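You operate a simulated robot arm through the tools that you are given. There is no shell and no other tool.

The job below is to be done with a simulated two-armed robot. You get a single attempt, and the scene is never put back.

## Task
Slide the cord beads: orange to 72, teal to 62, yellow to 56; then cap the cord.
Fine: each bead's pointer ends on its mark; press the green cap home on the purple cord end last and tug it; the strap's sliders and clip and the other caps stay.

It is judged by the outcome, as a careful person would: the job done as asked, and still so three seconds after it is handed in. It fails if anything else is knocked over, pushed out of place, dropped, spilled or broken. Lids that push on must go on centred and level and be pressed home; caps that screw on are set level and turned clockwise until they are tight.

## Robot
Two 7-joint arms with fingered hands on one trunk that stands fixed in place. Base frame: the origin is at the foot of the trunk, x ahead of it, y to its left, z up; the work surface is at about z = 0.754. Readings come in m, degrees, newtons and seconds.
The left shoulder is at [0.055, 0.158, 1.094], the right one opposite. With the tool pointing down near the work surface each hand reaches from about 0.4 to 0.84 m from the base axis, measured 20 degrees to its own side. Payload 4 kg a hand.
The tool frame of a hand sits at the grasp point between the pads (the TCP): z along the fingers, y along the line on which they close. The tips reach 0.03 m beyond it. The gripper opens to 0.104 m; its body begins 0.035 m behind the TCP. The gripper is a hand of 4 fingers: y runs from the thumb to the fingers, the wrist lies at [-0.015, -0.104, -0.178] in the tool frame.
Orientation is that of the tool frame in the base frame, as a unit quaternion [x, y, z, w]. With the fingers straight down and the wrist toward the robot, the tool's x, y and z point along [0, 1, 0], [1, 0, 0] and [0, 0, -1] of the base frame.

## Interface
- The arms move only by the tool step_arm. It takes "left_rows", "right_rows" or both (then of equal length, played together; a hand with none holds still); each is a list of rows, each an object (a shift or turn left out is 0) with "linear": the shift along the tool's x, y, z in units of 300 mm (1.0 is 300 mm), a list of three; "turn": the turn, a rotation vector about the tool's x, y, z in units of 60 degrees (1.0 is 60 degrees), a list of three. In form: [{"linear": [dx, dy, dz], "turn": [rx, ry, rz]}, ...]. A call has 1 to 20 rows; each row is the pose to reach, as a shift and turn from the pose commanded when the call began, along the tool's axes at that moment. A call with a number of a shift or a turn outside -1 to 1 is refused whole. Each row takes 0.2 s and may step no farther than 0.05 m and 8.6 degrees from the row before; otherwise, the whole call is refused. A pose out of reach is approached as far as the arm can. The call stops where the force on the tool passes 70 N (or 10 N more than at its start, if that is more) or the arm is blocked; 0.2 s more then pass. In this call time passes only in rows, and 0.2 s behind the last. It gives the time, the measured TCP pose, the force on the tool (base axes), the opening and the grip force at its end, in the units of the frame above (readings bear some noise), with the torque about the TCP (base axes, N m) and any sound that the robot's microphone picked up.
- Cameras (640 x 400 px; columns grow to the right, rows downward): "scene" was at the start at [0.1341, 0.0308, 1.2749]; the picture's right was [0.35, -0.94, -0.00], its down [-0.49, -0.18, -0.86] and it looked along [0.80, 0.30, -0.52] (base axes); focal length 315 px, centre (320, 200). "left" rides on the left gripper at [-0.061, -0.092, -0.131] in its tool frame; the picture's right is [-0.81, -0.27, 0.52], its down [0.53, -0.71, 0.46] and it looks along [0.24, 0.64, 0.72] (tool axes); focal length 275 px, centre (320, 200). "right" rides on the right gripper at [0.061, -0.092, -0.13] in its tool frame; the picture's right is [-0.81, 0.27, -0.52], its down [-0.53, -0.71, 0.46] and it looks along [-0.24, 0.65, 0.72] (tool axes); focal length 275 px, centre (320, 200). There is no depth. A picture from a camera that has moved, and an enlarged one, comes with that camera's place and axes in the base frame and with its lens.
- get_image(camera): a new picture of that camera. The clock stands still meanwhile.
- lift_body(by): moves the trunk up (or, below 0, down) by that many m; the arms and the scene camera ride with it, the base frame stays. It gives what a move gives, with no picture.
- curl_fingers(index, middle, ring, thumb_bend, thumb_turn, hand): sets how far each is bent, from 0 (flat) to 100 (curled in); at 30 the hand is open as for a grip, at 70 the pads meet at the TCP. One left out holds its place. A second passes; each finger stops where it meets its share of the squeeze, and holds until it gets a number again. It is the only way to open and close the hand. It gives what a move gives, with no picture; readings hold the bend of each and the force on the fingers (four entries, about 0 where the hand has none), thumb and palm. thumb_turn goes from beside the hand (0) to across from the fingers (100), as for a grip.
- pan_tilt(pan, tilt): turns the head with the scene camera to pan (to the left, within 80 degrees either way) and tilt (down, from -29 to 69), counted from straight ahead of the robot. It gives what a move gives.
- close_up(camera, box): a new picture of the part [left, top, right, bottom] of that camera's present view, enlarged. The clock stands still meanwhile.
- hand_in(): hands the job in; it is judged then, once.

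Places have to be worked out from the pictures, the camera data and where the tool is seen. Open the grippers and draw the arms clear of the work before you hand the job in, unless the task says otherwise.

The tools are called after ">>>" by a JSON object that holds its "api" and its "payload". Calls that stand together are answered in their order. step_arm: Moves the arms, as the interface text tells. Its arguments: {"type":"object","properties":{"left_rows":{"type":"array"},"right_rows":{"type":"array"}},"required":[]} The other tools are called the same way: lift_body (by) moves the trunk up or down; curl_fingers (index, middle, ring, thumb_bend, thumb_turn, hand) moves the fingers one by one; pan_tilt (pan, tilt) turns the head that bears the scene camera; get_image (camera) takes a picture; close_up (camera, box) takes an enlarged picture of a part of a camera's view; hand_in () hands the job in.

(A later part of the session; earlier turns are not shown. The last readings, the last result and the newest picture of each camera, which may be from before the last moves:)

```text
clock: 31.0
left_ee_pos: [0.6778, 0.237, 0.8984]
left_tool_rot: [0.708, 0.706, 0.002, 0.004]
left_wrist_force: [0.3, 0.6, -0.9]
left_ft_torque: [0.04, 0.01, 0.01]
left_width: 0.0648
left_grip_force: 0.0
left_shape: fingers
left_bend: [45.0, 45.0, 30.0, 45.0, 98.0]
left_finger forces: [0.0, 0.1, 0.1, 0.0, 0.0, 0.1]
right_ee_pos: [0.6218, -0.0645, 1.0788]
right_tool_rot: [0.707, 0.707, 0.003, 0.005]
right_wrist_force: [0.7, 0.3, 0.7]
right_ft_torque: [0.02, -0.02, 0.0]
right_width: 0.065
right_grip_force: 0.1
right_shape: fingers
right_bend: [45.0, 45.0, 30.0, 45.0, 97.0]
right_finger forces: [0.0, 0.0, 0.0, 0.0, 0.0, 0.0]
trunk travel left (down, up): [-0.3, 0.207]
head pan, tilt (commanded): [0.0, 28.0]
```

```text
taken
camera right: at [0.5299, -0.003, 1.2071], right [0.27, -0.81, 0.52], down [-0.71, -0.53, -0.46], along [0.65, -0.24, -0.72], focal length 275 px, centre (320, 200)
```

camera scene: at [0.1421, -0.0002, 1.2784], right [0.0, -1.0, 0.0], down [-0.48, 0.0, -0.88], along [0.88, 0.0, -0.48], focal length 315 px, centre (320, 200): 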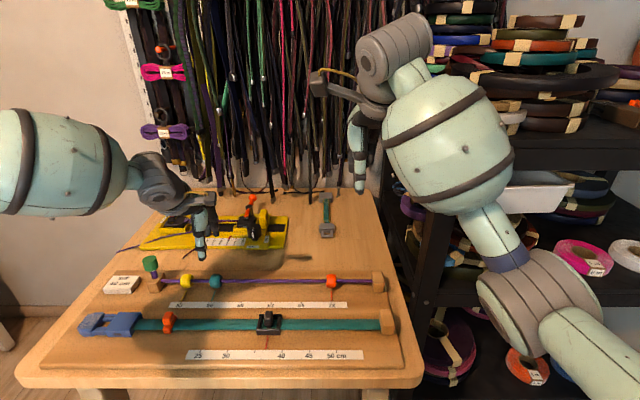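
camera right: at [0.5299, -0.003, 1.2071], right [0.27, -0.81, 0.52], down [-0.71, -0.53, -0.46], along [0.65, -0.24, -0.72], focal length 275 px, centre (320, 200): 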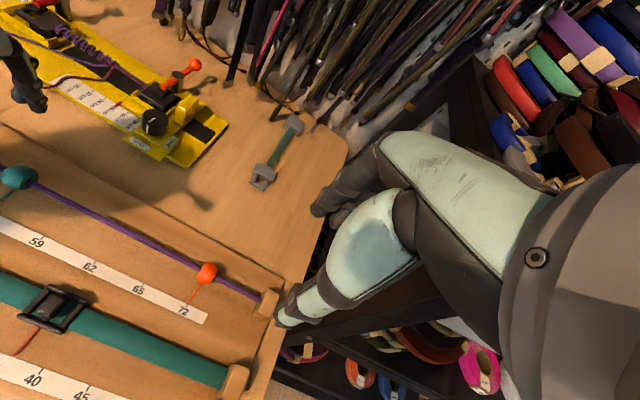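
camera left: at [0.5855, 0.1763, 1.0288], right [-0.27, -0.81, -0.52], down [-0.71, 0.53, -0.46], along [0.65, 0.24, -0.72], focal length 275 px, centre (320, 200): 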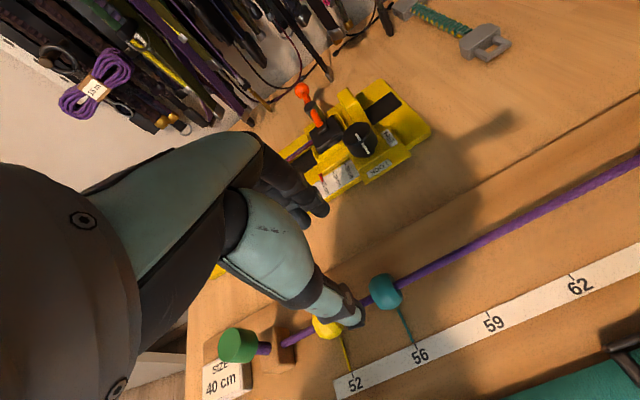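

The left hand is above teal (bead y≈0.235). I descend to z≈0.83 with a small y correction and check.

>>> {"api": "step_arm", "payload": {"left_rows": [{"linear": [-0.003, 0, 0.06]}, {"linear": [-0.006, 0, 0.12]}, {"linear": [-0.01, 0, 0.18]}, {"linear": [-0.013, 0, 0.228]}]}}

>>> {"api": "get_image", "payload": {"camera": "left"}}

>>> {"api": "close_up", "payload": {"camera": "scene", "box": [160, 240, 256, 310]}}

```text
clock: 32.0
left_ee_pos: [0.6579, 0.2449, 0.8449]
left_tool_rot: [0.707, 0.707, 0.005, 0.004]
left_wrist_force: [0.3, -0.1, -0.1]
left_ft_torque: [0.01, 0.01, 0.02]
left_width: 0.0652
left_grip_force: 0.0
left_shape: fingers
left_bend: [45.0, 45.0, 30.0, 45.0, 98.0]
left_finger forces: [0.0, 0.1, 0.1, 0.0, 0.0, 0.0]
left hand out of reach, approached as far as the arm can: row 2, 3, 4
right_ee_pos: [0.6216, -0.0646, 1.0783]
right_tool_rot: [0.707, 0.707, 0.004, 0.004]
right_wrist_force: [-0.6, 0.4, 0.1]
right_ft_torque: [0.0, 0.02, 0.01]
right_width: 0.0651
right_grip_force: 0.1
right_shape: fingers
right_bend: [45.0, 45.0, 30.0, 45.0, 97.0]
right_finger forces: [0.0, 0.1, 0.0, 0.0, 0.0, 0.1]
trunk travel left (down, up): [-0.3, 0.207]
head pan, tilt (commanded): [0.0, 28.0]
```

```text
taken
camera left: at [0.5662, 0.1836, 0.9738], right [-0.27, -0.81, -0.52], down [-0.71, 0.53, -0.46], along [0.65, 0.24, -0.72], focal length 275 px, centre (320, 200)
```

left: 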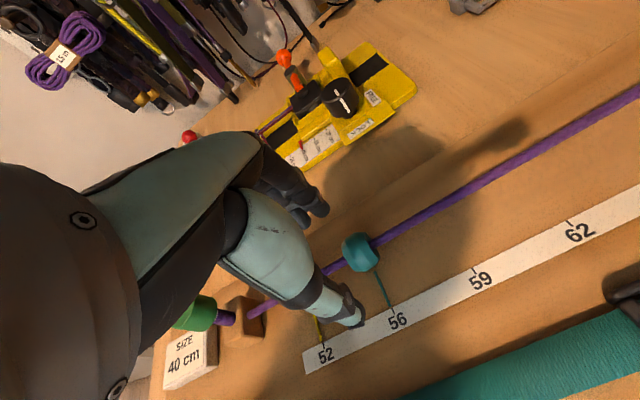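

```text
5.71 times, centred on (208, 275) of scene
camera zoom: at [0.1414, -0.0005, 1.2785], right [0.0, -1.0, 0.0], down [-0.48, 0.0, -0.88], along [0.88, 0.0, -0.48], focal length 1800 px, centre (960, -229)
```

zoom: 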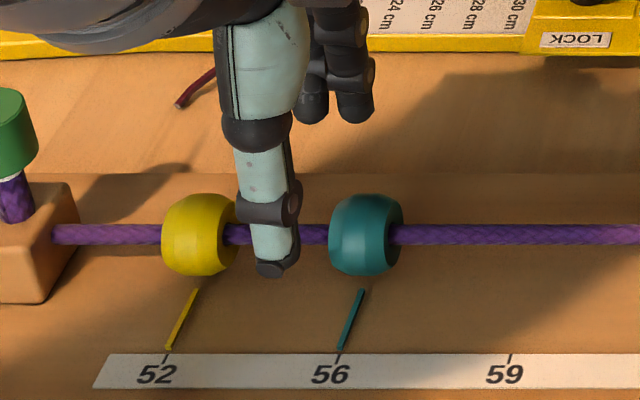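

The left arm stalled short at (0.658, 0.245, 0.845), which should be within reach, so its elbow configuration probably limits it. I look at the left arm's posture.

>>> {"api": "pan_tilt", "payload": {"pan": 45, "tilt": 25}}

>>> {"api": "get_image", "payload": {"camera": "scene"}}

>>> {"api": "pan_tilt", "payload": {"pan": -45, "tilt": 25}}

>>> {"api": "get_image", "payload": {"camera": "scene"}}

```text
clock: 33.2
left_ee_pos: [0.6588, 0.244, 0.845]
left_tool_rot: [0.707, 0.707, 0.004, 0.004]
left_wrist_force: [0.9, -0.1, 0.3]
left_ft_torque: [0.01, 0.0, -0.01]
left_width: 0.0648
left_grip_force: 0.2
left_shape: fingers
left_bend: [45.0, 45.0, 30.0, 45.0, 98.0]
left_finger forces: [0.0, 0.1, 0.0, 0.0, 0.0, 0.0]
right_ee_pos: [0.6218, -0.065, 1.079]
right_tool_rot: [0.707, 0.707, 0.003, 0.004]
right_wrist_force: [0.5, 0.0, 0.5]
right_ft_torque: [0.06, 0.02, 0.0]
right_width: 0.065
right_grip_force: 0.0
right_shape: fingers
right_bend: [45.0, 45.0, 30.0, 45.0, 97.0]
right_finger forces: [0.1, 0.0, 0.1, 0.0, 0.1, 0.0]
trunk travel left (down, up): [-0.3, 0.207]
head pan, tilt (commanded): [45.0, 25.0]
```

```text
taken
camera scene: at [0.1151, 0.0644, 1.2837], right [0.71, -0.71, -0.01], down [-0.31, -0.3, -0.9], along [0.64, 0.64, -0.43], focal length 315 px, centre (320, 200)
```

scene: 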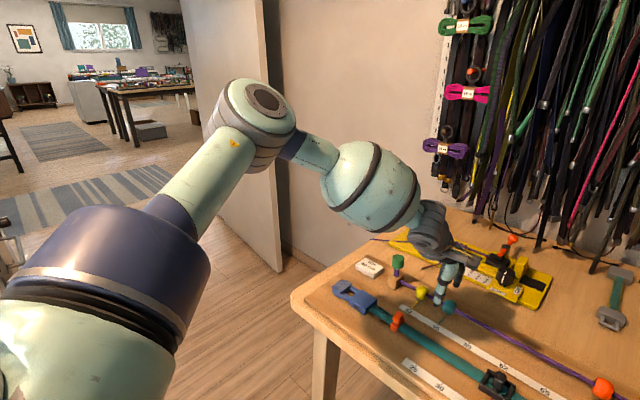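

```text
clock: 34.8
left_ee_pos: [0.6584, 0.2448, 0.8451]
left_tool_rot: [0.707, 0.707, 0.004, 0.004]
left_wrist_force: [-0.1, 0.0, -0.4]
left_ft_torque: [-0.03, 0.01, 0.0]
left_width: 0.0649
left_grip_force: 0.1
left_shape: fingers
left_bend: [45.0, 45.0, 30.0, 45.0, 98.0]
left_finger forces: [0.0, 0.1, 0.0, 0.1, 0.0, 0.0]
right_ee_pos: [0.6216, -0.0641, 1.079]
right_tool_rot: [0.707, 0.707, 0.004, 0.005]
right_wrist_force: [-0.6, 0.8, 0.0]
right_ft_torque: [-0.02, -0.01, 0.01]
right_width: 0.0651
right_grip_force: 0.0
right_shape: fingers
right_bend: [45.0, 45.0, 30.0, 45.0, 97.0]
right_finger forces: [0.1, 0.1, 0.0, 0.0, 0.1, 0.0]
trunk travel left (down, up): [-0.3, 0.207]
head pan, tilt (commanded): [-45.0, 25.0]
```

```text
taken
camera scene: at [0.115, -0.0658, 1.2837], right [-0.71, -0.71, 0.01], down [-0.31, 0.3, -0.9], along [0.64, -0.64, -0.43], focal length 315 px, centre (320, 200)
```

scene: 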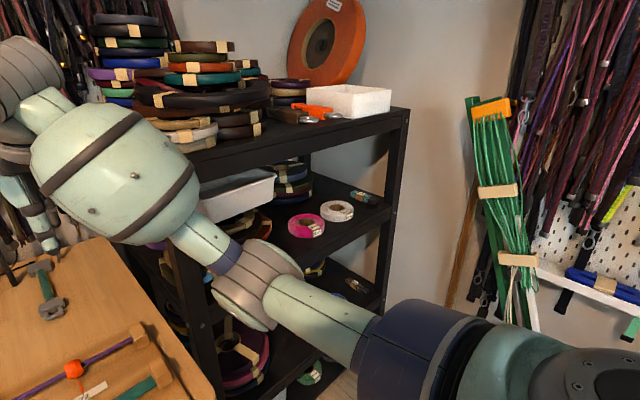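

The left elbow has swung up high (from my earlier tilt), unlike the right arm's low elbow. I raise the left hand clear and tilt it the opposite way to coax the elbow back down.

>>> {"api": "pan_tilt", "payload": {"pan": 40, "tilt": 25}}

>>> {"api": "step_arm", "payload": {"left_rows": [{"linear": [0.0, -0.03, -0.12]}, {"linear": [0.02, -0.08, -0.24]}, {"linear": [0.05, -0.13, -0.36]}, {"linear": [0.08, -0.18, -0.46]}]}}

>>> {"api": "step_arm", "payload": {"left_rows": [{"linear": [0, 0, 0], "turn": [-0.12, 0, 0]}, {"linear": [0, 0, 0], "turn": [-0.24, 0, 0]}, {"linear": [0, 0, 0], "turn": [-0.36, 0, 0]}, {"linear": [0, 0, 0], "turn": [-0.48, 0, 0]}, {"linear": [0, 0, 0], "turn": [-0.6, 0, 0]}, {"linear": [0, 0, 0], "turn": [-0.72, 0, 0]}]}}

>>> {"api": "get_image", "payload": {"camera": "scene"}}

```text
clock: 36.4
left_ee_pos: [0.6589, 0.2436, 0.8447]
left_tool_rot: [0.707, 0.707, 0.004, 0.004]
left_wrist_force: [-0.5, 0.2, -0.8]
left_ft_torque: [0.05, -0.01, -0.01]
left_width: 0.0652
left_grip_force: 0.0
left_shape: fingers
left_bend: [45.0, 45.0, 30.0, 45.0, 98.0]
left_finger forces: [0.1, 0.0, 0.0, 0.1, 0.1, 0.0]
right_ee_pos: [0.6221, -0.065, 1.0784]
right_tool_rot: [0.707, 0.708, 0.004, 0.005]
right_wrist_force: [0.3, 0.2, 0.3]
right_ft_torque: [0.02, -0.03, 0.0]
right_width: 0.065
right_grip_force: 0.1
right_shape: fingers
right_bend: [45.0, 45.0, 30.0, 45.0, 97.0]
right_finger forces: [0.0, 0.0, 0.0, 0.0, 0.0, 0.1]
trunk travel left (down, up): [-0.3, 0.207]
head pan, tilt (commanded): [40.0, 25.0]
```

```text
clock: 37.4
left_ee_pos: [0.6, 0.2688, 0.9833]
left_tool_rot: [0.707, 0.707, 0.005, 0.004]
left_wrist_force: [0.3, 0.1, -0.4]
left_ft_torque: [0.01, 0.01, 0.05]
left_width: 0.0649
left_grip_force: 0.1
left_shape: fingers
left_bend: [45.0, 45.0, 30.0, 45.0, 98.0]
left_finger forces: [0.1, 0.0, 0.0, 0.1, 0.0, 0.0]
right_ee_pos: [0.6204, -0.0646, 1.0801]
right_tool_rot: [0.706, 0.708, 0.005, 0.005]
right_wrist_force: [-0.7, 0.0, -0.3]
right_ft_torque: [-0.05, 0.01, 0.0]
right_width: 0.065
right_grip_force: 0.2
right_shape: fingers
right_bend: [45.0, 45.0, 30.0, 45.0, 97.0]
right_finger forces: [0.1, 0.1, 0.0, 0.1, 0.0, 0.0]
trunk travel left (down, up): [-0.3, 0.207]
head pan, tilt (commanded): [40.0, 25.0]
```

```text
clock: 38.8
left_ee_pos: [0.603, 0.2675, 0.9804]
left_tool_rot: [0.656, 0.656, 0.264, 0.264]
left_wrist_force: [-0.1, 0.4, 0.0]
left_ft_torque: [-0.01, 0.01, -0.01]
left_width: 0.0647
left_grip_force: 0.1
left_shape: fingers
left_bend: [45.0, 45.0, 30.0, 45.0, 98.0]
left_finger forces: [0.0, 0.1, 0.1, 0.1, 0.1, 0.0]
right_ee_pos: [0.6222, -0.0647, 1.079]
right_tool_rot: [0.707, 0.707, 0.004, 0.003]
right_wrist_force: [-0.2, -0.1, 0.8]
right_ft_torque: [0.04, -0.01, 0.02]
right_width: 0.0651
right_grip_force: 0.0
right_shape: fingers
right_bend: [45.0, 45.0, 30.0, 45.0, 97.0]
right_finger forces: [0.0, 0.1, 0.1, 0.0, 0.1, 0.0]
trunk travel left (down, up): [-0.3, 0.207]
head pan, tilt (commanded): [40.0, 25.0]
```

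```text
taken
camera scene: at [0.1206, 0.0589, 1.2836], right [0.64, -0.77, -0.01], down [-0.34, -0.27, -0.9], along [0.69, 0.58, -0.43], focal length 315 px, centre (320, 200)
```

scene: 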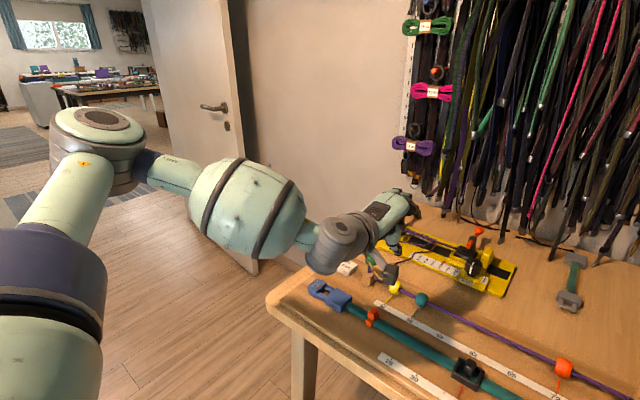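

The elbow stays out to the left. I undo the tilt and next try rolling the hand about the forearm axis (fingers swinging toward −y), which should pull the elbow down; I do it well above the table.

>>> {"api": "step_arm", "payload": {"left_rows": [{"linear": [0, 0, 0], "turn": [0.12, 0, 0]}, {"linear": [0, 0, 0], "turn": [0.24, 0, 0]}, {"linear": [0, 0, 0], "turn": [0.36, 0, 0]}, {"linear": [0, 0, 0], "turn": [0.48, 0, 0]}, {"linear": [0, 0, 0], "turn": [0.6, 0, 0]}, {"linear": [0, 0, 0], "turn": [0.72, 0, 0]}]}}

>>> {"api": "get_image", "payload": {"camera": "scene"}}

>>> {"api": "step_arm", "payload": {"left_rows": [{"linear": [0, 0, -0.03], "turn": [0, -0.12, 0]}, {"linear": [0, 0, -0.06], "turn": [0, -0.24, 0]}, {"linear": [0, 0, -0.1], "turn": [0, -0.36, 0]}, {"linear": [0, 0, -0.13], "turn": [0, -0.48, 0]}, {"linear": [0, 0, -0.16], "turn": [0, -0.6, 0]}, {"linear": [0, 0, -0.2], "turn": [0, -0.72, 0]}]}}

>>> {"api": "get_image", "payload": {"camera": "scene"}}

```text
clock: 40.2
left_ee_pos: [0.6034, 0.2684, 0.9829]
left_tool_rot: [0.708, 0.707, 0.003, 0.003]
left_wrist_force: [0.0, 0.1, -0.2]
left_ft_torque: [0.01, 0.01, 0.01]
left_width: 0.0651
left_grip_force: 0.0
left_shape: fingers
left_bend: [45.0, 45.0, 30.0, 45.0, 98.0]
left_finger forces: [0.0, 0.1, 0.0, 0.1, 0.0, 0.1]
right_ee_pos: [0.6216, -0.0653, 1.0789]
right_tool_rot: [0.707, 0.707, 0.003, 0.004]
right_wrist_force: [-0.1, 0.0, -0.4]
right_ft_torque: [-0.04, -0.01, 0.02]
right_width: 0.065
right_grip_force: 0.1
right_shape: fingers
right_bend: [45.0, 45.0, 30.0, 45.0, 97.0]
right_finger forces: [0.0, 0.0, 0.1, 0.0, 0.1, 0.0]
trunk travel left (down, up): [-0.3, 0.207]
head pan, tilt (commanded): [40.0, 25.0]
```

```text
taken
camera scene: at [0.1208, 0.0581, 1.2836], right [0.64, -0.77, -0.01], down [-0.34, -0.27, -0.9], along [0.69, 0.58, -0.43], focal length 315 px, centre (320, 200)
```

scene: 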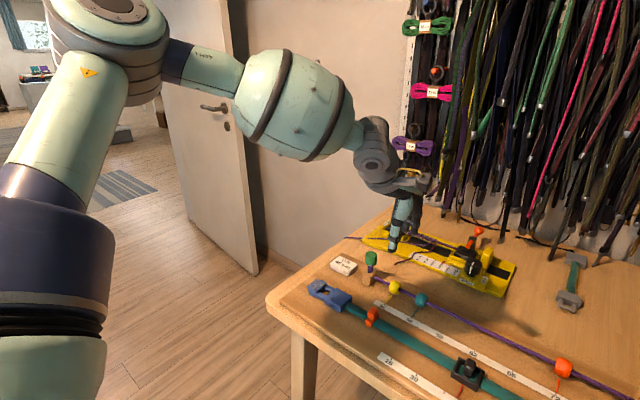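

```text
clock: 41.6
left_ee_pos: [0.6032, 0.2676, 1.0419]
left_tool_rot: [0.659, 0.656, -0.256, 0.265]
left_wrist_force: [-0.7, 0.7, 0.4]
left_ft_torque: [-0.01, -0.02, -0.03]
left_width: 0.0649
left_grip_force: 0.1
left_shape: fingers
left_bend: [45.0, 45.0, 30.0, 45.0, 98.0]
left_finger forces: [0.0, 0.0, 0.0, 0.1, 0.0, 0.1]
right_ee_pos: [0.6213, -0.0647, 1.0797]
right_tool_rot: [0.707, 0.707, 0.004, 0.005]
right_wrist_force: [0.5, -0.1, 0.4]
right_ft_torque: [0.01, 0.01, 0.0]
right_width: 0.065
right_grip_force: 0.1
right_shape: fingers
right_bend: [45.0, 45.0, 30.0, 45.0, 97.0]
right_finger forces: [0.0, 0.1, 0.0, 0.1, 0.0, 0.0]
trunk travel left (down, up): [-0.3, 0.207]
head pan, tilt (commanded): [40.0, 25.0]
```

```text
taken
camera scene: at [0.1203, 0.0592, 1.2836], right [0.64, -0.77, -0.01], down [-0.34, -0.27, -0.9], along [0.69, 0.58, -0.43], focal length 315 px, centre (320, 200)
```

scene: 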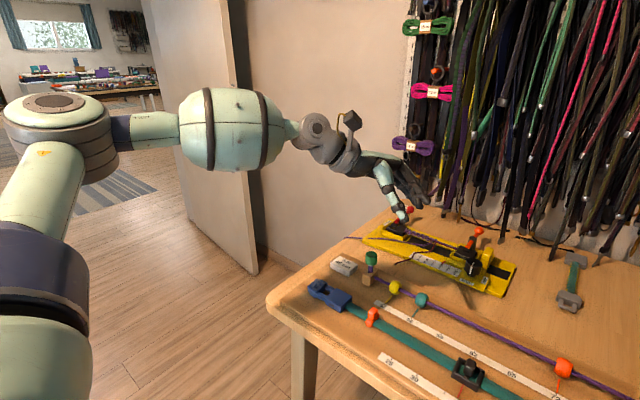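

Rolling does not free the elbow once the hand is upright again. A simpler fix is lowering the trunk: the left arm reached fine ~0.1 m higher relative to the shoulder. I bring the left hand upright, raise and shift the right hand a bit aside first.

>>> {"api": "step_arm", "payload": {"left_rows": [{"linear": [0, 0, 0], "turn": [0, 0.12, 0]}, {"linear": [0, 0, 0], "turn": [0, 0.24, 0]}, {"linear": [0, 0, 0], "turn": [0, 0.36, 0]}, {"linear": [0, 0, 0], "turn": [0, 0.48, 0]}, {"linear": [0, 0, 0], "turn": [0, 0.6, 0]}, {"linear": [0, 0, 0], "turn": [0, 0.72, 0]}], "right_rows": [{"linear": [-0.03, -0.03, -0.06]}, {"linear": [-0.06, -0.06, -0.12]}, {"linear": [-0.1, -0.1, -0.18]}, {"linear": [-0.14, -0.14, -0.24]}, {"linear": [-0.17, -0.17, -0.29]}, {"linear": [-0.2, -0.2, -0.33]}]}}

>>> {"api": "pan_tilt", "payload": {"pan": 10, "tilt": 25}}

>>> {"api": "get_image", "payload": {"camera": "scene"}}

```text
clock: 43.0
left_ee_pos: [0.602, 0.2675, 1.0416]
left_tool_rot: [0.708, 0.707, 0.004, 0.003]
left_wrist_force: [0.2, 0.0, -0.5]
left_ft_torque: [0.02, 0.01, 0.02]
left_width: 0.065
left_grip_force: 0.1
left_shape: fingers
left_bend: [45.0, 45.0, 30.0, 45.0, 98.0]
left_finger forces: [0.0, 0.0, 0.0, 0.0, 0.0, 0.0]
right_ee_pos: [0.5595, -0.1272, 1.1763]
right_tool_rot: [0.707, 0.707, 0.005, 0.004]
right_wrist_force: [0.0, -0.1, 0.0]
right_ft_torque: [0.02, 0.02, -0.02]
right_width: 0.0651
right_grip_force: 0.0
right_shape: fingers
right_bend: [45.0, 45.0, 30.0, 45.0, 97.0]
right_finger forces: [0.1, 0.1, 0.1, 0.0, 0.0, 0.0]
trunk travel left (down, up): [-0.3, 0.207]
head pan, tilt (commanded): [40.0, 25.0]
```

```text
clock: 44.0
left_ee_pos: [0.6028, 0.2686, 1.0419]
left_tool_rot: [0.707, 0.707, 0.004, 0.003]
left_wrist_force: [0.4, 0.2, 1.2]
left_ft_torque: [0.02, -0.01, -0.01]
left_width: 0.0648
left_grip_force: 0.0
left_shape: fingers
left_bend: [45.0, 45.0, 30.0, 45.0, 98.0]
left_finger forces: [0.1, 0.0, 0.1, 0.0, 0.0, 0.0]
right_ee_pos: [0.5599, -0.125, 1.1765]
right_tool_rot: [0.707, 0.707, 0.004, 0.004]
right_wrist_force: [0.3, 0.5, 0.5]
right_ft_torque: [0.04, -0.03, -0.02]
right_width: 0.065
right_grip_force: 0.0
right_shape: fingers
right_bend: [45.0, 45.0, 30.0, 45.0, 97.0]
right_finger forces: [0.1, 0.1, 0.1, 0.0, 0.0, 0.0]
trunk travel left (down, up): [-0.3, 0.207]
head pan, tilt (commanded): [10.0, 25.0]
```

```text
taken
camera scene: at [0.1405, 0.0151, 1.2834], right [0.17, -0.98, 0.0], down [-0.43, -0.07, -0.9], along [0.89, 0.16, -0.43], focal length 315 px, centre (320, 200)
```

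scene: 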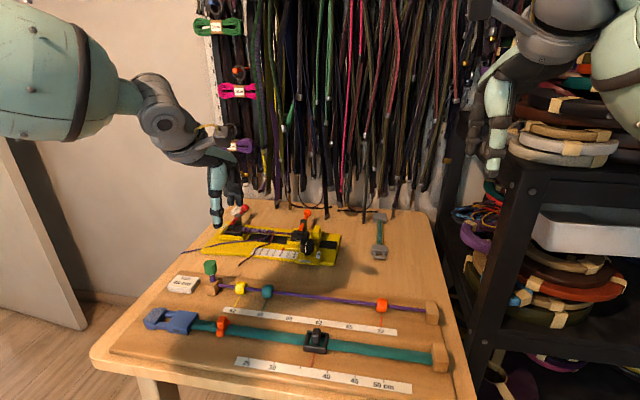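

Everything is clear below both hands, so I lower the trunk by 0.15 m.

>>> {"api": "lift_body", "payload": {"by": -0.15}}

>>> {"api": "pan_tilt", "payload": {"pan": 10, "tilt": 22}}

>>> {"api": "get_image", "payload": {"camera": "scene"}}

>>> {"api": "get_image", "payload": {"camera": "left"}}

```text
clock: 45.7
left_ee_pos: [0.6021, 0.2681, 0.893]
left_tool_rot: [0.707, 0.707, 0.004, 0.004]
left_wrist_force: [-0.3, -0.3, 1.0]
left_ft_torque: [0.03, -0.01, 0.01]
left_width: 0.065
left_grip_force: 0.1
left_shape: fingers
left_bend: [45.0, 45.0, 30.0, 45.0, 98.0]
left_finger forces: [0.0, 0.0, 0.0, 0.1, 0.0, 0.0]
right_ee_pos: [0.559, -0.124, 1.027]
right_tool_rot: [0.707, 0.707, 0.005, 0.005]
right_wrist_force: [1.1, -0.5, -0.2]
right_ft_torque: [-0.02, -0.04, 0.01]
right_width: 0.0651
right_grip_force: 0.1
right_shape: fingers
right_bend: [45.0, 45.0, 30.0, 45.0, 97.0]
right_finger forces: [0.0, 0.0, 0.0, 0.0, 0.0, 0.0]
trunk travel left (down, up): [-0.15, 0.357]
head pan, tilt (commanded): [10.0, 25.0]
```

```text
clock: 46.3
left_ee_pos: [0.6028, 0.2681, 0.8917]
left_tool_rot: [0.707, 0.707, 0.003, 0.004]
left_wrist_force: [-0.2, 0.1, 0.0]
left_ft_torque: [-0.02, 0.0, 0.03]
left_width: 0.065
left_grip_force: 0.2
left_shape: fingers
left_bend: [45.0, 45.0, 30.0, 45.0, 98.0]
left_finger forces: [0.0, 0.0, 0.0, 0.0, 0.1, 0.0]
right_ee_pos: [0.5603, -0.1242, 1.0257]
right_tool_rot: [0.707, 0.707, 0.004, 0.005]
right_wrist_force: [0.4, 0.2, -0.6]
right_ft_torque: [-0.02, -0.01, -0.03]
right_width: 0.0651
right_grip_force: 0.0
right_shape: fingers
right_bend: [45.0, 45.0, 30.0, 45.0, 97.0]
right_finger forces: [0.0, 0.0, 0.1, 0.1, 0.1, 0.0]
trunk travel left (down, up): [-0.15, 0.357]
head pan, tilt (commanded): [10.0, 22.0]
```

```text
taken
camera scene: at [0.1391, 0.0154, 1.1388], right [0.17, -0.98, 0.0], down [-0.38, -0.06, -0.92], along [0.91, 0.16, -0.39], focal length 315 px, centre (320, 200)
```

scene: 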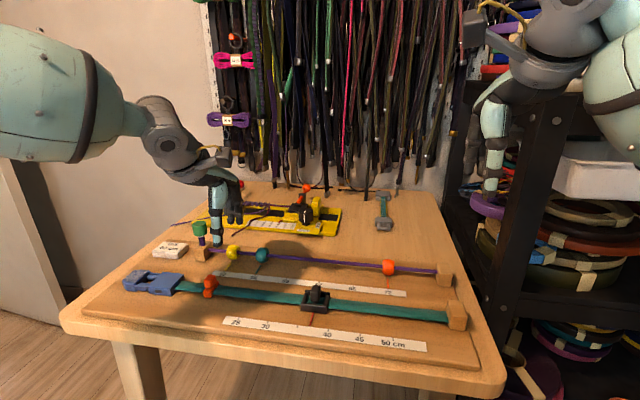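

```text
taken
camera left: at [0.5096, 0.2067, 1.0218], right [-0.27, -0.81, -0.52], down [-0.71, 0.53, -0.46], along [0.65, 0.24, -0.72], focal length 275 px, centre (320, 200)
```

left: 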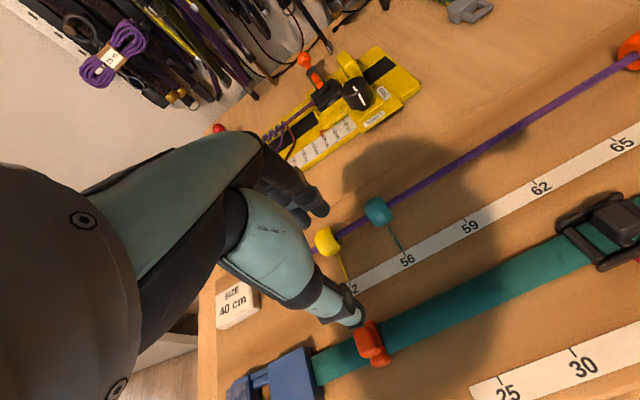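

The trunk is down. I move the left hand above the teal bead at about z=0.855.

>>> {"api": "step_arm", "payload": {"left_rows": [{"linear": [-0.03, 0.06, 0.0]}, {"linear": [-0.06, 0.13, 0.03]}, {"linear": [-0.09, 0.2, 0.08]}, {"linear": [-0.117, 0.247, 0.123]}]}}

>>> {"api": "step_arm", "payload": {"left_rows": [{"linear": [0, 0, 0.03]}, {"linear": [0, 0, 0.06]}, {"linear": [0, 0, 0.09]}]}}

>>> {"api": "get_image", "payload": {"camera": "left"}}

>>> {"api": "close_up", "payload": {"camera": "scene", "box": [190, 220, 318, 300]}}

>>> {"api": "get_image", "payload": {"camera": "right"}}

```text
clock: 47.3
left_ee_pos: [0.6774, 0.2344, 0.8554]
left_tool_rot: [0.707, 0.707, 0.004, 0.004]
left_wrist_force: [-0.8, -0.2, 0.0]
left_ft_torque: [-0.02, 0.03, 0.01]
left_width: 0.0651
left_grip_force: 0.1
left_shape: fingers
left_bend: [45.0, 45.0, 30.0, 45.0, 98.0]
left_finger forces: [0.0, 0.0, 0.0, 0.0, 0.0, 0.0]
right_ee_pos: [0.5602, -0.1245, 1.0268]
right_tool_rot: [0.707, 0.707, 0.003, 0.004]
right_wrist_force: [0.4, -0.7, 0.3]
right_ft_torque: [0.01, -0.02, -0.03]
right_width: 0.0651
right_grip_force: 0.1
right_shape: fingers
right_bend: [45.0, 45.0, 30.0, 45.0, 97.0]
right_finger forces: [0.1, 0.0, 0.0, 0.0, 0.0, 0.0]
trunk travel left (down, up): [-0.15, 0.357]
head pan, tilt (commanded): [10.0, 22.0]
```

```text
clock: 48.1
left_ee_pos: [0.6771, 0.2335, 0.8291]
left_tool_rot: [0.707, 0.707, 0.004, 0.003]
left_wrist_force: [-0.6, -0.5, -0.4]
left_ft_torque: [-0.01, 0.02, 0.0]
left_width: 0.065
left_grip_force: 0.0
left_shape: fingers
left_bend: [45.0, 45.0, 30.0, 45.0, 98.0]
left_finger forces: [0.0, 0.1, 0.0, 0.0, 0.0, 0.1]
right_ee_pos: [0.5588, -0.1245, 1.0272]
right_tool_rot: [0.707, 0.708, 0.004, 0.004]
right_wrist_force: [0.8, 0.1, -0.3]
right_ft_torque: [-0.02, -0.02, 0.02]
right_width: 0.0652
right_grip_force: 0.2
right_shape: fingers
right_bend: [45.0, 45.0, 30.0, 45.0, 97.0]
right_finger forces: [0.0, 0.0, 0.1, 0.0, 0.0, 0.0]
trunk travel left (down, up): [-0.15, 0.357]
head pan, tilt (commanded): [10.0, 22.0]
```

```text
taken
camera left: at [0.5844, 0.1721, 0.9587], right [-0.27, -0.81, -0.52], down [-0.71, 0.53, -0.46], along [0.65, 0.24, -0.72], focal length 275 px, centre (320, 200)
```

left: 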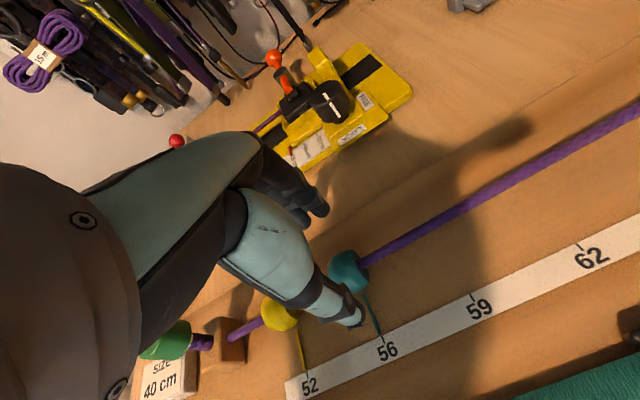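

```text
5.00 times, centred on (254, 260) of scene
camera zoom: at [0.1396, 0.0155, 1.1388], right [0.17, -0.98, 0.0], down [-0.38, -0.07, -0.92], along [0.91, 0.16, -0.39], focal length 1575 px, centre (650, -100)
```

zoom: 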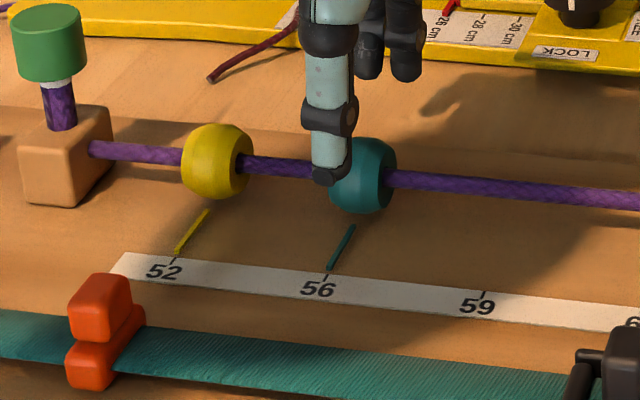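

```text
taken
camera right: at [0.4671, -0.0636, 1.1553], right [0.27, -0.81, 0.52], down [-0.71, -0.53, -0.46], along [0.65, -0.24, -0.72], focal length 275 px, centre (320, 200)
```

right: 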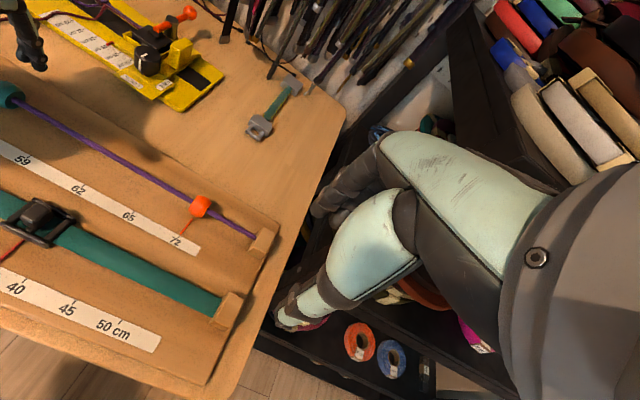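

The left hand now reaches and is aligned with teal (bead ≈(0.678, 0.235)). I lower to TCP z≈0.792.

>>> {"api": "step_arm", "payload": {"left_rows": [{"linear": [0, 0, 0.04]}, {"linear": [0, 0, 0.08]}, {"linear": [0, 0, 0.105]}, {"linear": [0, 0, 0.123]}]}}

>>> {"api": "get_image", "payload": {"camera": "left"}}

>>> {"api": "close_up", "payload": {"camera": "scene", "box": [190, 220, 318, 300]}}

```text
clock: 49.1
left_ee_pos: [0.6777, 0.2323, 0.7924]
left_tool_rot: [0.707, 0.707, 0.004, 0.004]
left_wrist_force: [0.0, 0.5, -0.2]
left_ft_torque: [0.05, 0.02, 0.0]
left_width: 0.0648
left_grip_force: 0.0
left_shape: fingers
left_bend: [45.0, 45.0, 30.0, 45.0, 98.0]
left_finger forces: [0.0, 0.1, 0.1, 0.1, 0.0, 0.1]
right_ee_pos: [0.56, -0.1248, 1.027]
right_tool_rot: [0.707, 0.707, 0.004, 0.003]
right_wrist_force: [-0.4, 0.0, 0.6]
right_ft_torque: [0.0, -0.01, 0.0]
right_width: 0.065
right_grip_force: 0.1
right_shape: fingers
right_bend: [45.0, 45.0, 30.0, 45.0, 97.0]
right_finger forces: [0.1, 0.0, 0.0, 0.1, 0.0, 0.0]
trunk travel left (down, up): [-0.15, 0.357]
head pan, tilt (commanded): [10.0, 22.0]
```

```text
taken
camera left: at [0.5851, 0.1715, 0.9217], right [-0.27, -0.81, -0.52], down [-0.71, 0.53, -0.46], along [0.65, 0.24, -0.72], focal length 275 px, centre (320, 200)
```

left: 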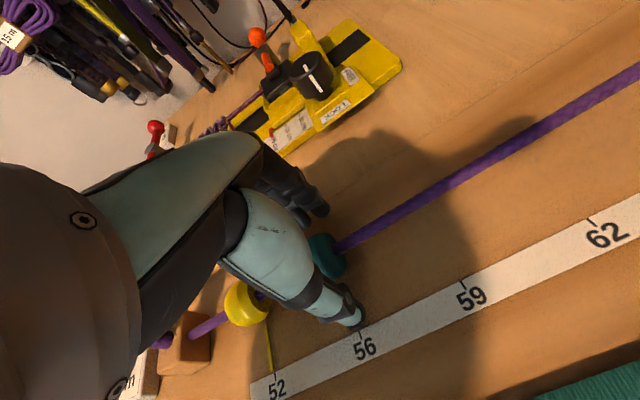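

```text
5.00 times, centred on (254, 260) of scene
camera zoom: at [0.1394, 0.0154, 1.1388], right [0.17, -0.98, 0.0], down [-0.38, -0.06, -0.92], along [0.91, 0.16, -0.39], focal length 1575 px, centre (650, -100)
```

zoom: 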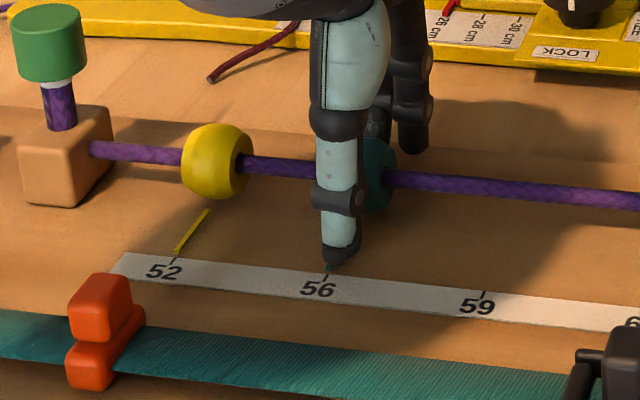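

The left hand straddles the teal bead. I close the three-finger grip.

>>> {"api": "curl_fingers", "payload": {"hand": "left", "index": 66, "middle": 66, "thumb_bend": 64}}

>>> {"api": "close_up", "payload": {"camera": "scene", "box": [190, 220, 318, 300]}}

```text
clock: 50.1
left_ee_pos: [0.6778, 0.2327, 0.7914]
left_tool_rot: [0.707, 0.707, 0.003, 0.004]
left_wrist_force: [0.9, -0.5, -1.8]
left_ft_torque: [-0.01, 0.0, -0.07]
left_width: 0.0251
left_grip_force: 4.7
left_shape: fingers
left_bend: [62.0, 63.0, 30.0, 59.0, 97.0]
left_finger forces: [2.7, 2.6, 0.0, 0.1, 5.1, 0.0]
right_ee_pos: [0.5595, -0.1248, 1.026]
right_tool_rot: [0.707, 0.707, 0.004, 0.005]
right_wrist_force: [0.7, -0.9, -0.5]
right_ft_torque: [0.02, 0.0, -0.02]
right_width: 0.0649
right_grip_force: 0.0
right_shape: fingers
right_bend: [45.0, 45.0, 30.0, 45.0, 97.0]
right_finger forces: [0.0, 0.0, 0.0, 0.0, 0.0, 0.0]
trunk travel left (down, up): [-0.15, 0.357]
head pan, tilt (commanded): [10.0, 22.0]
```

```text
5.00 times, centred on (254, 260) of scene
camera zoom: at [0.1395, 0.0155, 1.1388], right [0.17, -0.98, 0.0], down [-0.38, -0.06, -0.92], along [0.91, 0.16, -0.39], focal length 1575 px, centre (650, -100)
```

zoom: 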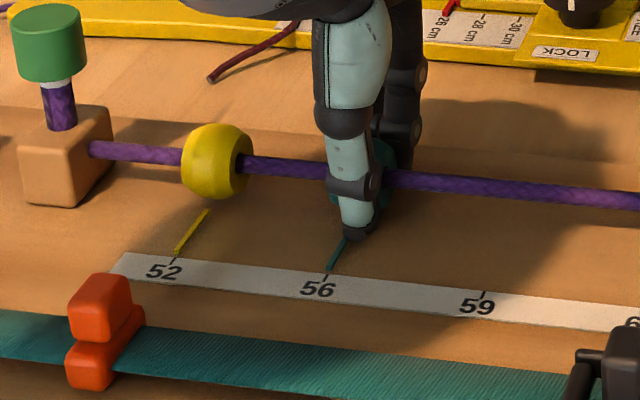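

The grip is balanced as before. I slide teal slowly about 125 mm toward 62.

>>> {"api": "step_arm", "payload": {"left_rows": [{"linear": [-0.012, 0, 0]}, {"linear": [-0.034, 0, 0]}, {"linear": [-0.056, 0, 0]}, {"linear": [-0.078, 0, 0]}, {"linear": [-0.1, 0, 0]}, {"linear": [-0.122, 0, 0]}, {"linear": [-0.144, 0, 0]}, {"linear": [-0.166, 0, 0]}, {"linear": [-0.188, 0, 0]}, {"linear": [-0.21, 0, 0]}, {"linear": [-0.232, 0, 0]}, {"linear": [-0.254, 0, 0]}, {"linear": [-0.276, 0, 0]}, {"linear": [-0.298, 0, 0]}, {"linear": [-0.32, 0, 0]}, {"linear": [-0.342, 0, 0]}, {"linear": [-0.364, 0, 0]}, {"linear": [-0.386, 0, 0]}, {"linear": [-0.404, 0, 0]}, {"linear": [-0.417, 0, 0]}]}}

>>> {"api": "get_image", "payload": {"camera": "scene"}}

>>> {"api": "close_up", "payload": {"camera": "scene", "box": [280, 255, 360, 305]}}

>>> {"api": "get_image", "payload": {"camera": "left"}}

```text
clock: 54.3
left_ee_pos: [0.6454, 0.1534, 0.7994]
left_tool_rot: [0.706, 0.708, 0.003, 0.001]
left_wrist_force: [49.4, 0.5, -26.1]
left_ft_torque: [-0.17, -0.1, -0.06]
left_width: 0.0508
left_grip_force: 24.7
left_shape: fingers
left_bend: [38.0, 47.0, 30.0, 64.0, 98.0]
left_finger forces: [21.8, 28.4, 0.0, 0.1, 0.0, 0.0]
left hand out of reach, approached as far as the arm can: row 7, 8, 9, 10, 11, 12, 13, 14, 15, 16, 17, 18, 19, 20
right_ee_pos: [0.5668, -0.1252, 1.0221]
right_tool_rot: [0.707, 0.708, 0.001, 0.002]
right_wrist_force: [-0.4, -0.4, 0.7]
right_ft_torque: [0.03, 0.01, -0.03]
right_width: 0.0647
right_grip_force: 0.1
right_shape: fingers
right_bend: [45.0, 45.0, 30.0, 45.0, 97.0]
right_finger forces: [0.0, 0.0, 0.1, 0.1, 0.0, 0.1]
trunk travel left (down, up): [-0.15, 0.357]
head pan, tilt (commanded): [10.0, 22.0]
```

```text
taken
camera scene: at [0.1482, 0.0159, 1.1376], right [0.17, -0.98, 0.0], down [-0.39, -0.07, -0.92], along [0.9, 0.16, -0.4], focal length 315 px, centre (320, 200)
```

scene: 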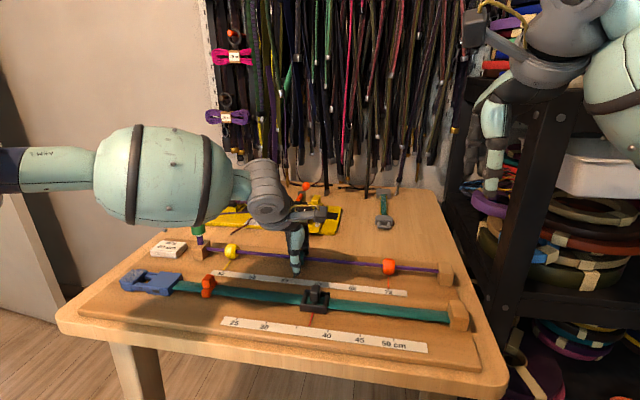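

```text
8.00 times, centred on (320, 280) of scene
camera zoom: at [0.1482, 0.0159, 1.1376], right [0.17, -0.98, 0.0], down [-0.39, -0.07, -0.92], along [0.9, 0.16, -0.4], focal length 2519 px, centre (320, -440)
```

zoom: 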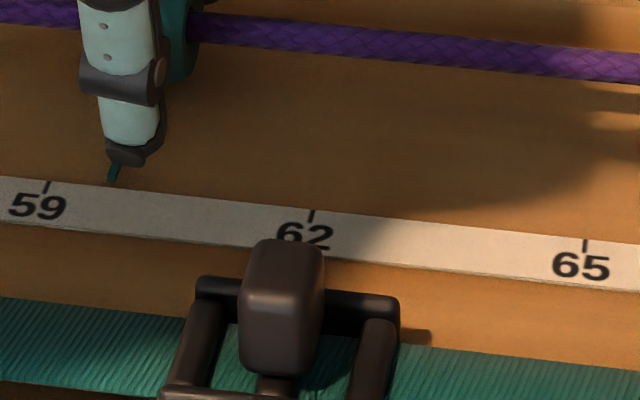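

```text
taken
camera left: at [0.5535, 0.0908, 0.9298], right [-0.27, -0.81, -0.52], down [-0.71, 0.53, -0.46], along [0.65, 0.25, -0.72], focal length 275 px, centre (320, 200)
```

left: 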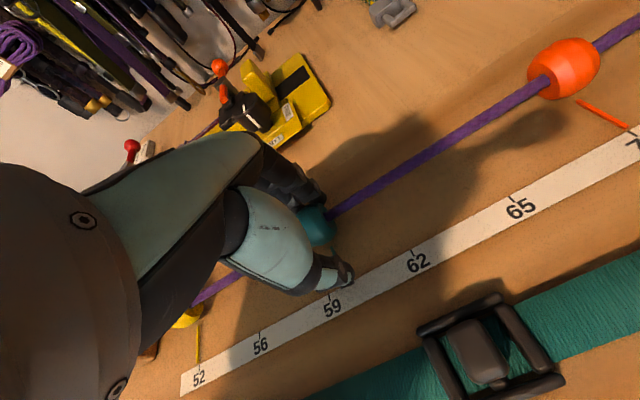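

The left arm ran out of reach again and dragged back in x, pulling on the bead with ~49 N. I relieve that at once by opening the fingers.

>>> {"api": "curl_fingers", "payload": {"hand": "left", "index": 20, "middle": 20, "thumb_bend": 60}}

>>> {"api": "close_up", "payload": {"camera": "scene", "box": [200, 220, 420, 320]}}

>>> {"api": "get_image", "payload": {"camera": "left"}}

```text
clock: 55.3
left_ee_pos: [0.6378, 0.1511, 0.804]
left_tool_rot: [0.707, 0.707, 0.004, 0.003]
left_wrist_force: [0.0, 0.1, 0.3]
left_ft_torque: [0.01, -0.01, -0.02]
left_width: 0.0795
left_grip_force: 0.0
left_shape: fingers
left_bend: [20.0, 20.0, 30.0, 60.0, 98.0]
left_finger forces: [0.0, 0.1, 0.0, 0.0, 0.0, 0.1]
right_ee_pos: [0.5611, -0.1247, 1.0258]
right_tool_rot: [0.707, 0.707, 0.003, 0.005]
right_wrist_force: [0.8, 0.4, -0.6]
right_ft_torque: [-0.01, 0.01, 0.05]
right_width: 0.0645
right_grip_force: 0.0
right_shape: fingers
right_bend: [45.0, 45.0, 30.0, 45.0, 97.0]
right_finger forces: [0.1, 0.0, 0.0, 0.1, 0.0, 0.1]
trunk travel left (down, up): [-0.15, 0.357]
head pan, tilt (commanded): [10.0, 22.0]
```

```text
2.91 times, centred on (310, 270) of scene
camera zoom: at [0.1402, 0.0155, 1.1387], right [0.17, -0.98, 0.0], down [-0.38, -0.07, -0.92], along [0.91, 0.16, -0.39], focal length 916 px, centre (349, -4)
```

zoom: 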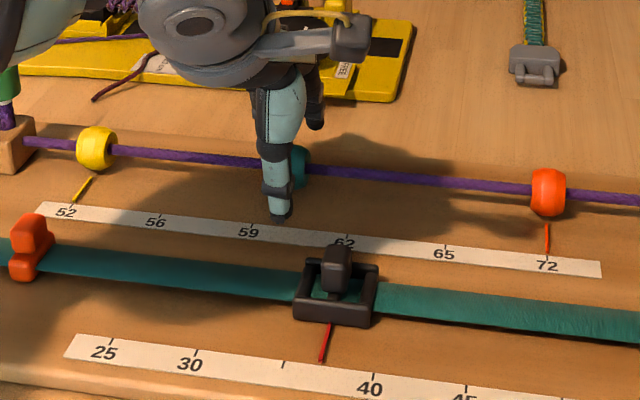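

```text
taken
camera left: at [0.5463, 0.0896, 0.9342], right [-0.27, -0.81, -0.52], down [-0.71, 0.53, -0.46], along [0.65, 0.24, -0.72], focal length 275 px, centre (320, 200)
```

left: 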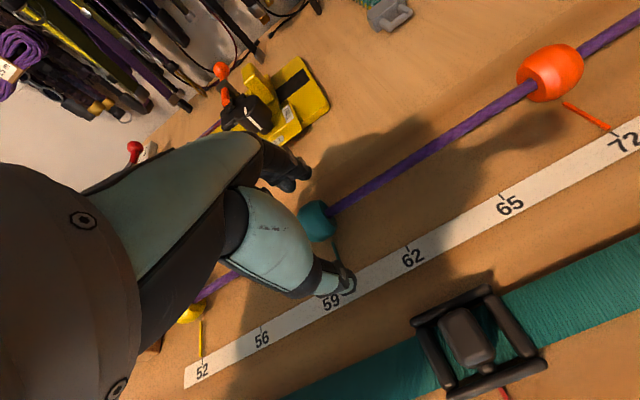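

The bead was released at about y≈0.15 (between 59 and 62) and everything looks intact. That spot is within the right hand's range, so I raise the left hand straight up out of the way.

>>> {"api": "step_arm", "payload": {"left_rows": [{"linear": [0, 0, -0.04]}, {"linear": [0, 0, -0.1]}, {"linear": [0, 0, -0.17]}, {"linear": [0, 0, -0.24]}, {"linear": [0, 0, -0.32]}]}}

>>> {"api": "get_image", "payload": {"camera": "scene"}}

>>> {"api": "close_up", "payload": {"camera": "scene", "box": [200, 220, 420, 320]}}

```text
clock: 56.5
left_ee_pos: [0.6371, 0.1517, 0.9025]
left_tool_rot: [0.707, 0.707, 0.004, 0.003]
left_wrist_force: [0.0, -0.5, 0.3]
left_ft_torque: [0.01, 0.03, -0.04]
left_width: 0.0794
left_grip_force: 0.0
left_shape: fingers
left_bend: [20.0, 20.0, 30.0, 60.0, 98.0]
left_finger forces: [0.0, 0.0, 0.0, 0.1, 0.1, 0.0]
right_ee_pos: [0.5577, -0.1249, 1.0268]
right_tool_rot: [0.707, 0.708, 0.004, 0.005]
right_wrist_force: [0.0, -0.2, 0.7]
right_ft_torque: [0.03, -0.03, -0.01]
right_width: 0.0649
right_grip_force: 0.2
right_shape: fingers
right_bend: [45.0, 45.0, 30.0, 45.0, 97.0]
right_finger forces: [0.0, 0.0, 0.0, 0.0, 0.0, 0.1]
trunk travel left (down, up): [-0.15, 0.357]
head pan, tilt (commanded): [10.0, 22.0]
```

```text
taken
camera scene: at [0.1388, 0.0153, 1.1389], right [0.17, -0.98, 0.0], down [-0.38, -0.06, -0.92], along [0.91, 0.16, -0.39], focal length 315 px, centre (320, 200)
```

scene: 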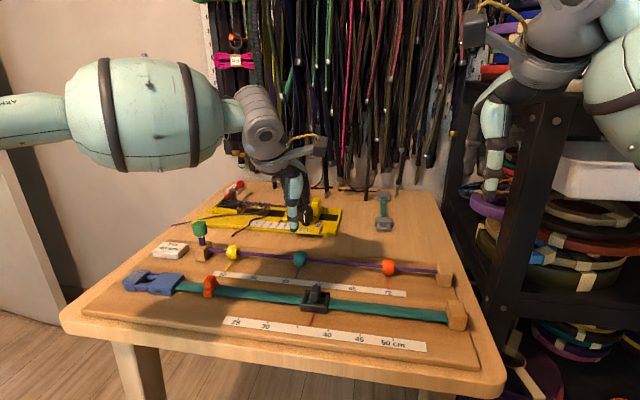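

```text
2.91 times, centred on (310, 270) of scene
camera zoom: at [0.1388, 0.0153, 1.1389], right [0.17, -0.98, 0.0], down [-0.38, -0.06, -0.92], along [0.91, 0.16, -0.39], focal length 916 px, centre (349, -4)
```

zoom: 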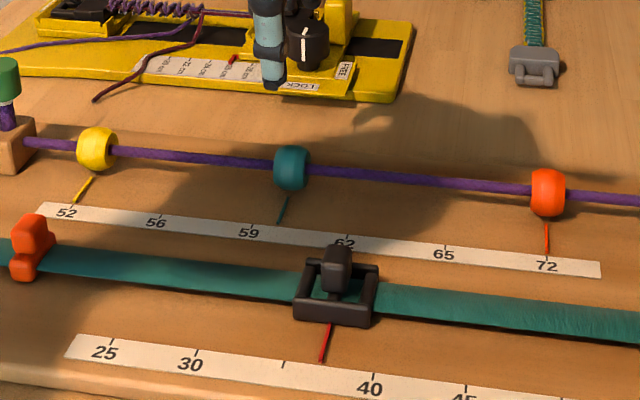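

All intact; teal's pointer sits between 59 and 62. I move the left hand back to the left, then bring the right hand over teal.

>>> {"api": "step_arm", "payload": {"left_rows": [{"linear": [0.05, -0.03, -0.05]}, {"linear": [0.12, -0.08, -0.1]}, {"linear": [0.2, -0.13, -0.15]}, {"linear": [0.3, -0.2, -0.2]}, {"linear": [0.4, -0.27, -0.24]}, {"linear": [0.5, -0.34, -0.267]}, {"linear": [0.6, -0.4, -0.267]}, {"linear": [0.7, -0.457, -0.267]}]}}

>>> {"api": "step_arm", "payload": {"right_rows": [{"linear": [0.06, 0.04, 0.0]}, {"linear": [0.16, 0.09, 0.03]}, {"linear": [0.26, 0.14, 0.08]}, {"linear": [0.36, 0.19, 0.14]}, {"linear": [0.46, 0.24, 0.2]}, {"linear": [0.56, 0.29, 0.27]}, {"linear": [0.66, 0.33, 0.34]}, {"linear": [0.76, 0.37, 0.41]}, {"linear": [0.85, 0.397, 0.47]}, {"linear": [0.91, 0.397, 0.523]}]}}

>>> {"api": "get_image", "payload": {"camera": "scene"}}

>>> {"api": "get_image", "payload": {"camera": "right"}}

>>> {"api": "get_image", "payload": {"camera": "left"}}

```text
clock: 58.3
left_ee_pos: [0.5019, 0.3628, 0.9791]
left_tool_rot: [0.707, 0.707, 0.004, 0.005]
left_wrist_force: [-0.2, -0.5, 0.0]
left_ft_torque: [-0.01, -0.06, 0.02]
left_width: 0.0793
left_grip_force: 0.2
left_shape: fingers
left_bend: [20.0, 20.0, 30.0, 60.0, 98.0]
left_finger forces: [0.0, 0.0, 0.1, 0.0, 0.0, 0.0]
right_ee_pos: [0.5592, -0.1252, 1.0263]
right_tool_rot: [0.707, 0.707, 0.003, 0.004]
right_wrist_force: [-0.1, 0.0, 0.7]
right_ft_torque: [-0.01, 0.01, 0.01]
right_width: 0.0652
right_grip_force: 0.1
right_shape: fingers
right_bend: [45.0, 45.0, 30.0, 45.0, 97.0]
right_finger forces: [0.0, 0.0, 0.0, 0.1, 0.0, 0.0]
trunk travel left (down, up): [-0.15, 0.357]
head pan, tilt (commanded): [10.0, 22.0]
```

```text
clock: 60.5
left_ee_pos: [0.5025, 0.3606, 0.9783]
left_tool_rot: [0.707, 0.707, 0.004, 0.003]
left_wrist_force: [0.2, -0.1, -0.1]
left_ft_torque: [0.01, 0.02, -0.01]
left_width: 0.0795
left_grip_force: 0.1
left_shape: fingers
left_bend: [20.0, 20.0, 30.0, 60.0, 98.0]
left_finger forces: [0.0, 0.1, 0.0, 0.0, 0.0, 0.1]
right_ee_pos: [0.6825, 0.1492, 0.8706]
right_tool_rot: [0.708, 0.706, 0.003, 0.005]
right_wrist_force: [0.6, -1.0, -0.2]
right_ft_torque: [0.01, -0.02, -0.01]
right_width: 0.0649
right_grip_force: 0.1
right_shape: fingers
right_bend: [45.0, 45.0, 30.0, 45.0, 97.0]
right_finger forces: [0.0, 0.1, 0.1, 0.1, 0.0, 0.0]
trunk travel left (down, up): [-0.15, 0.357]
head pan, tilt (commanded): [10.0, 22.0]
```

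```text
taken
camera scene: at [0.1391, 0.0153, 1.1388], right [0.17, -0.98, 0.0], down [-0.38, -0.06, -0.92], along [0.91, 0.16, -0.39], focal length 315 px, centre (320, 200)
```

scene: 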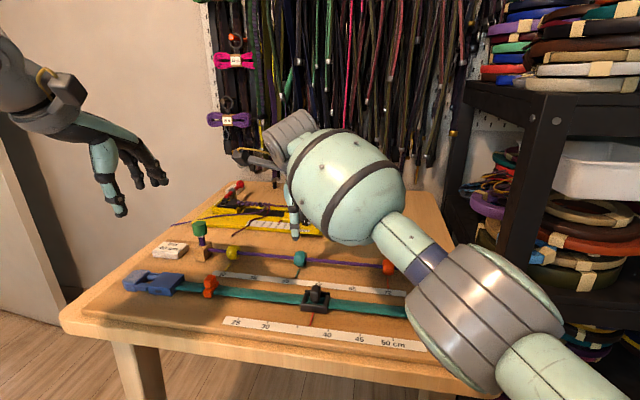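

```text
taken
camera right: at [0.5896, 0.2114, 0.9993], right [0.27, -0.81, 0.52], down [-0.71, -0.53, -0.46], along [0.65, -0.25, -0.72], focal length 275 px, centre (320, 200)
```

right: 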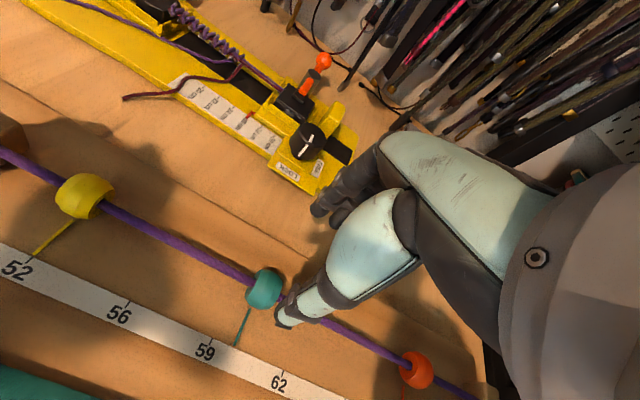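

```text
taken
camera left: at [0.4092, 0.3003, 1.1086], right [-0.27, -0.81, -0.52], down [-0.71, 0.53, -0.46], along [0.65, 0.24, -0.72], focal length 275 px, centre (320, 200)
```

left: 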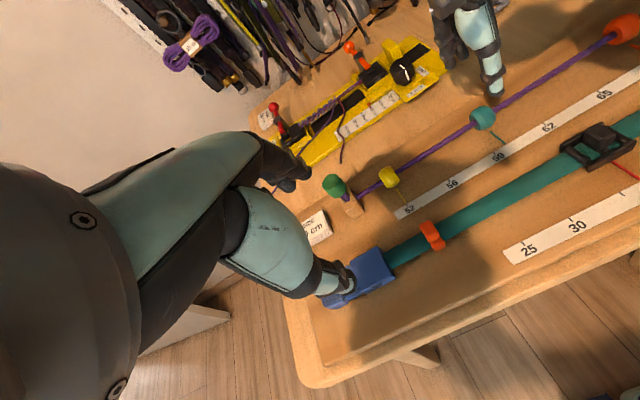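

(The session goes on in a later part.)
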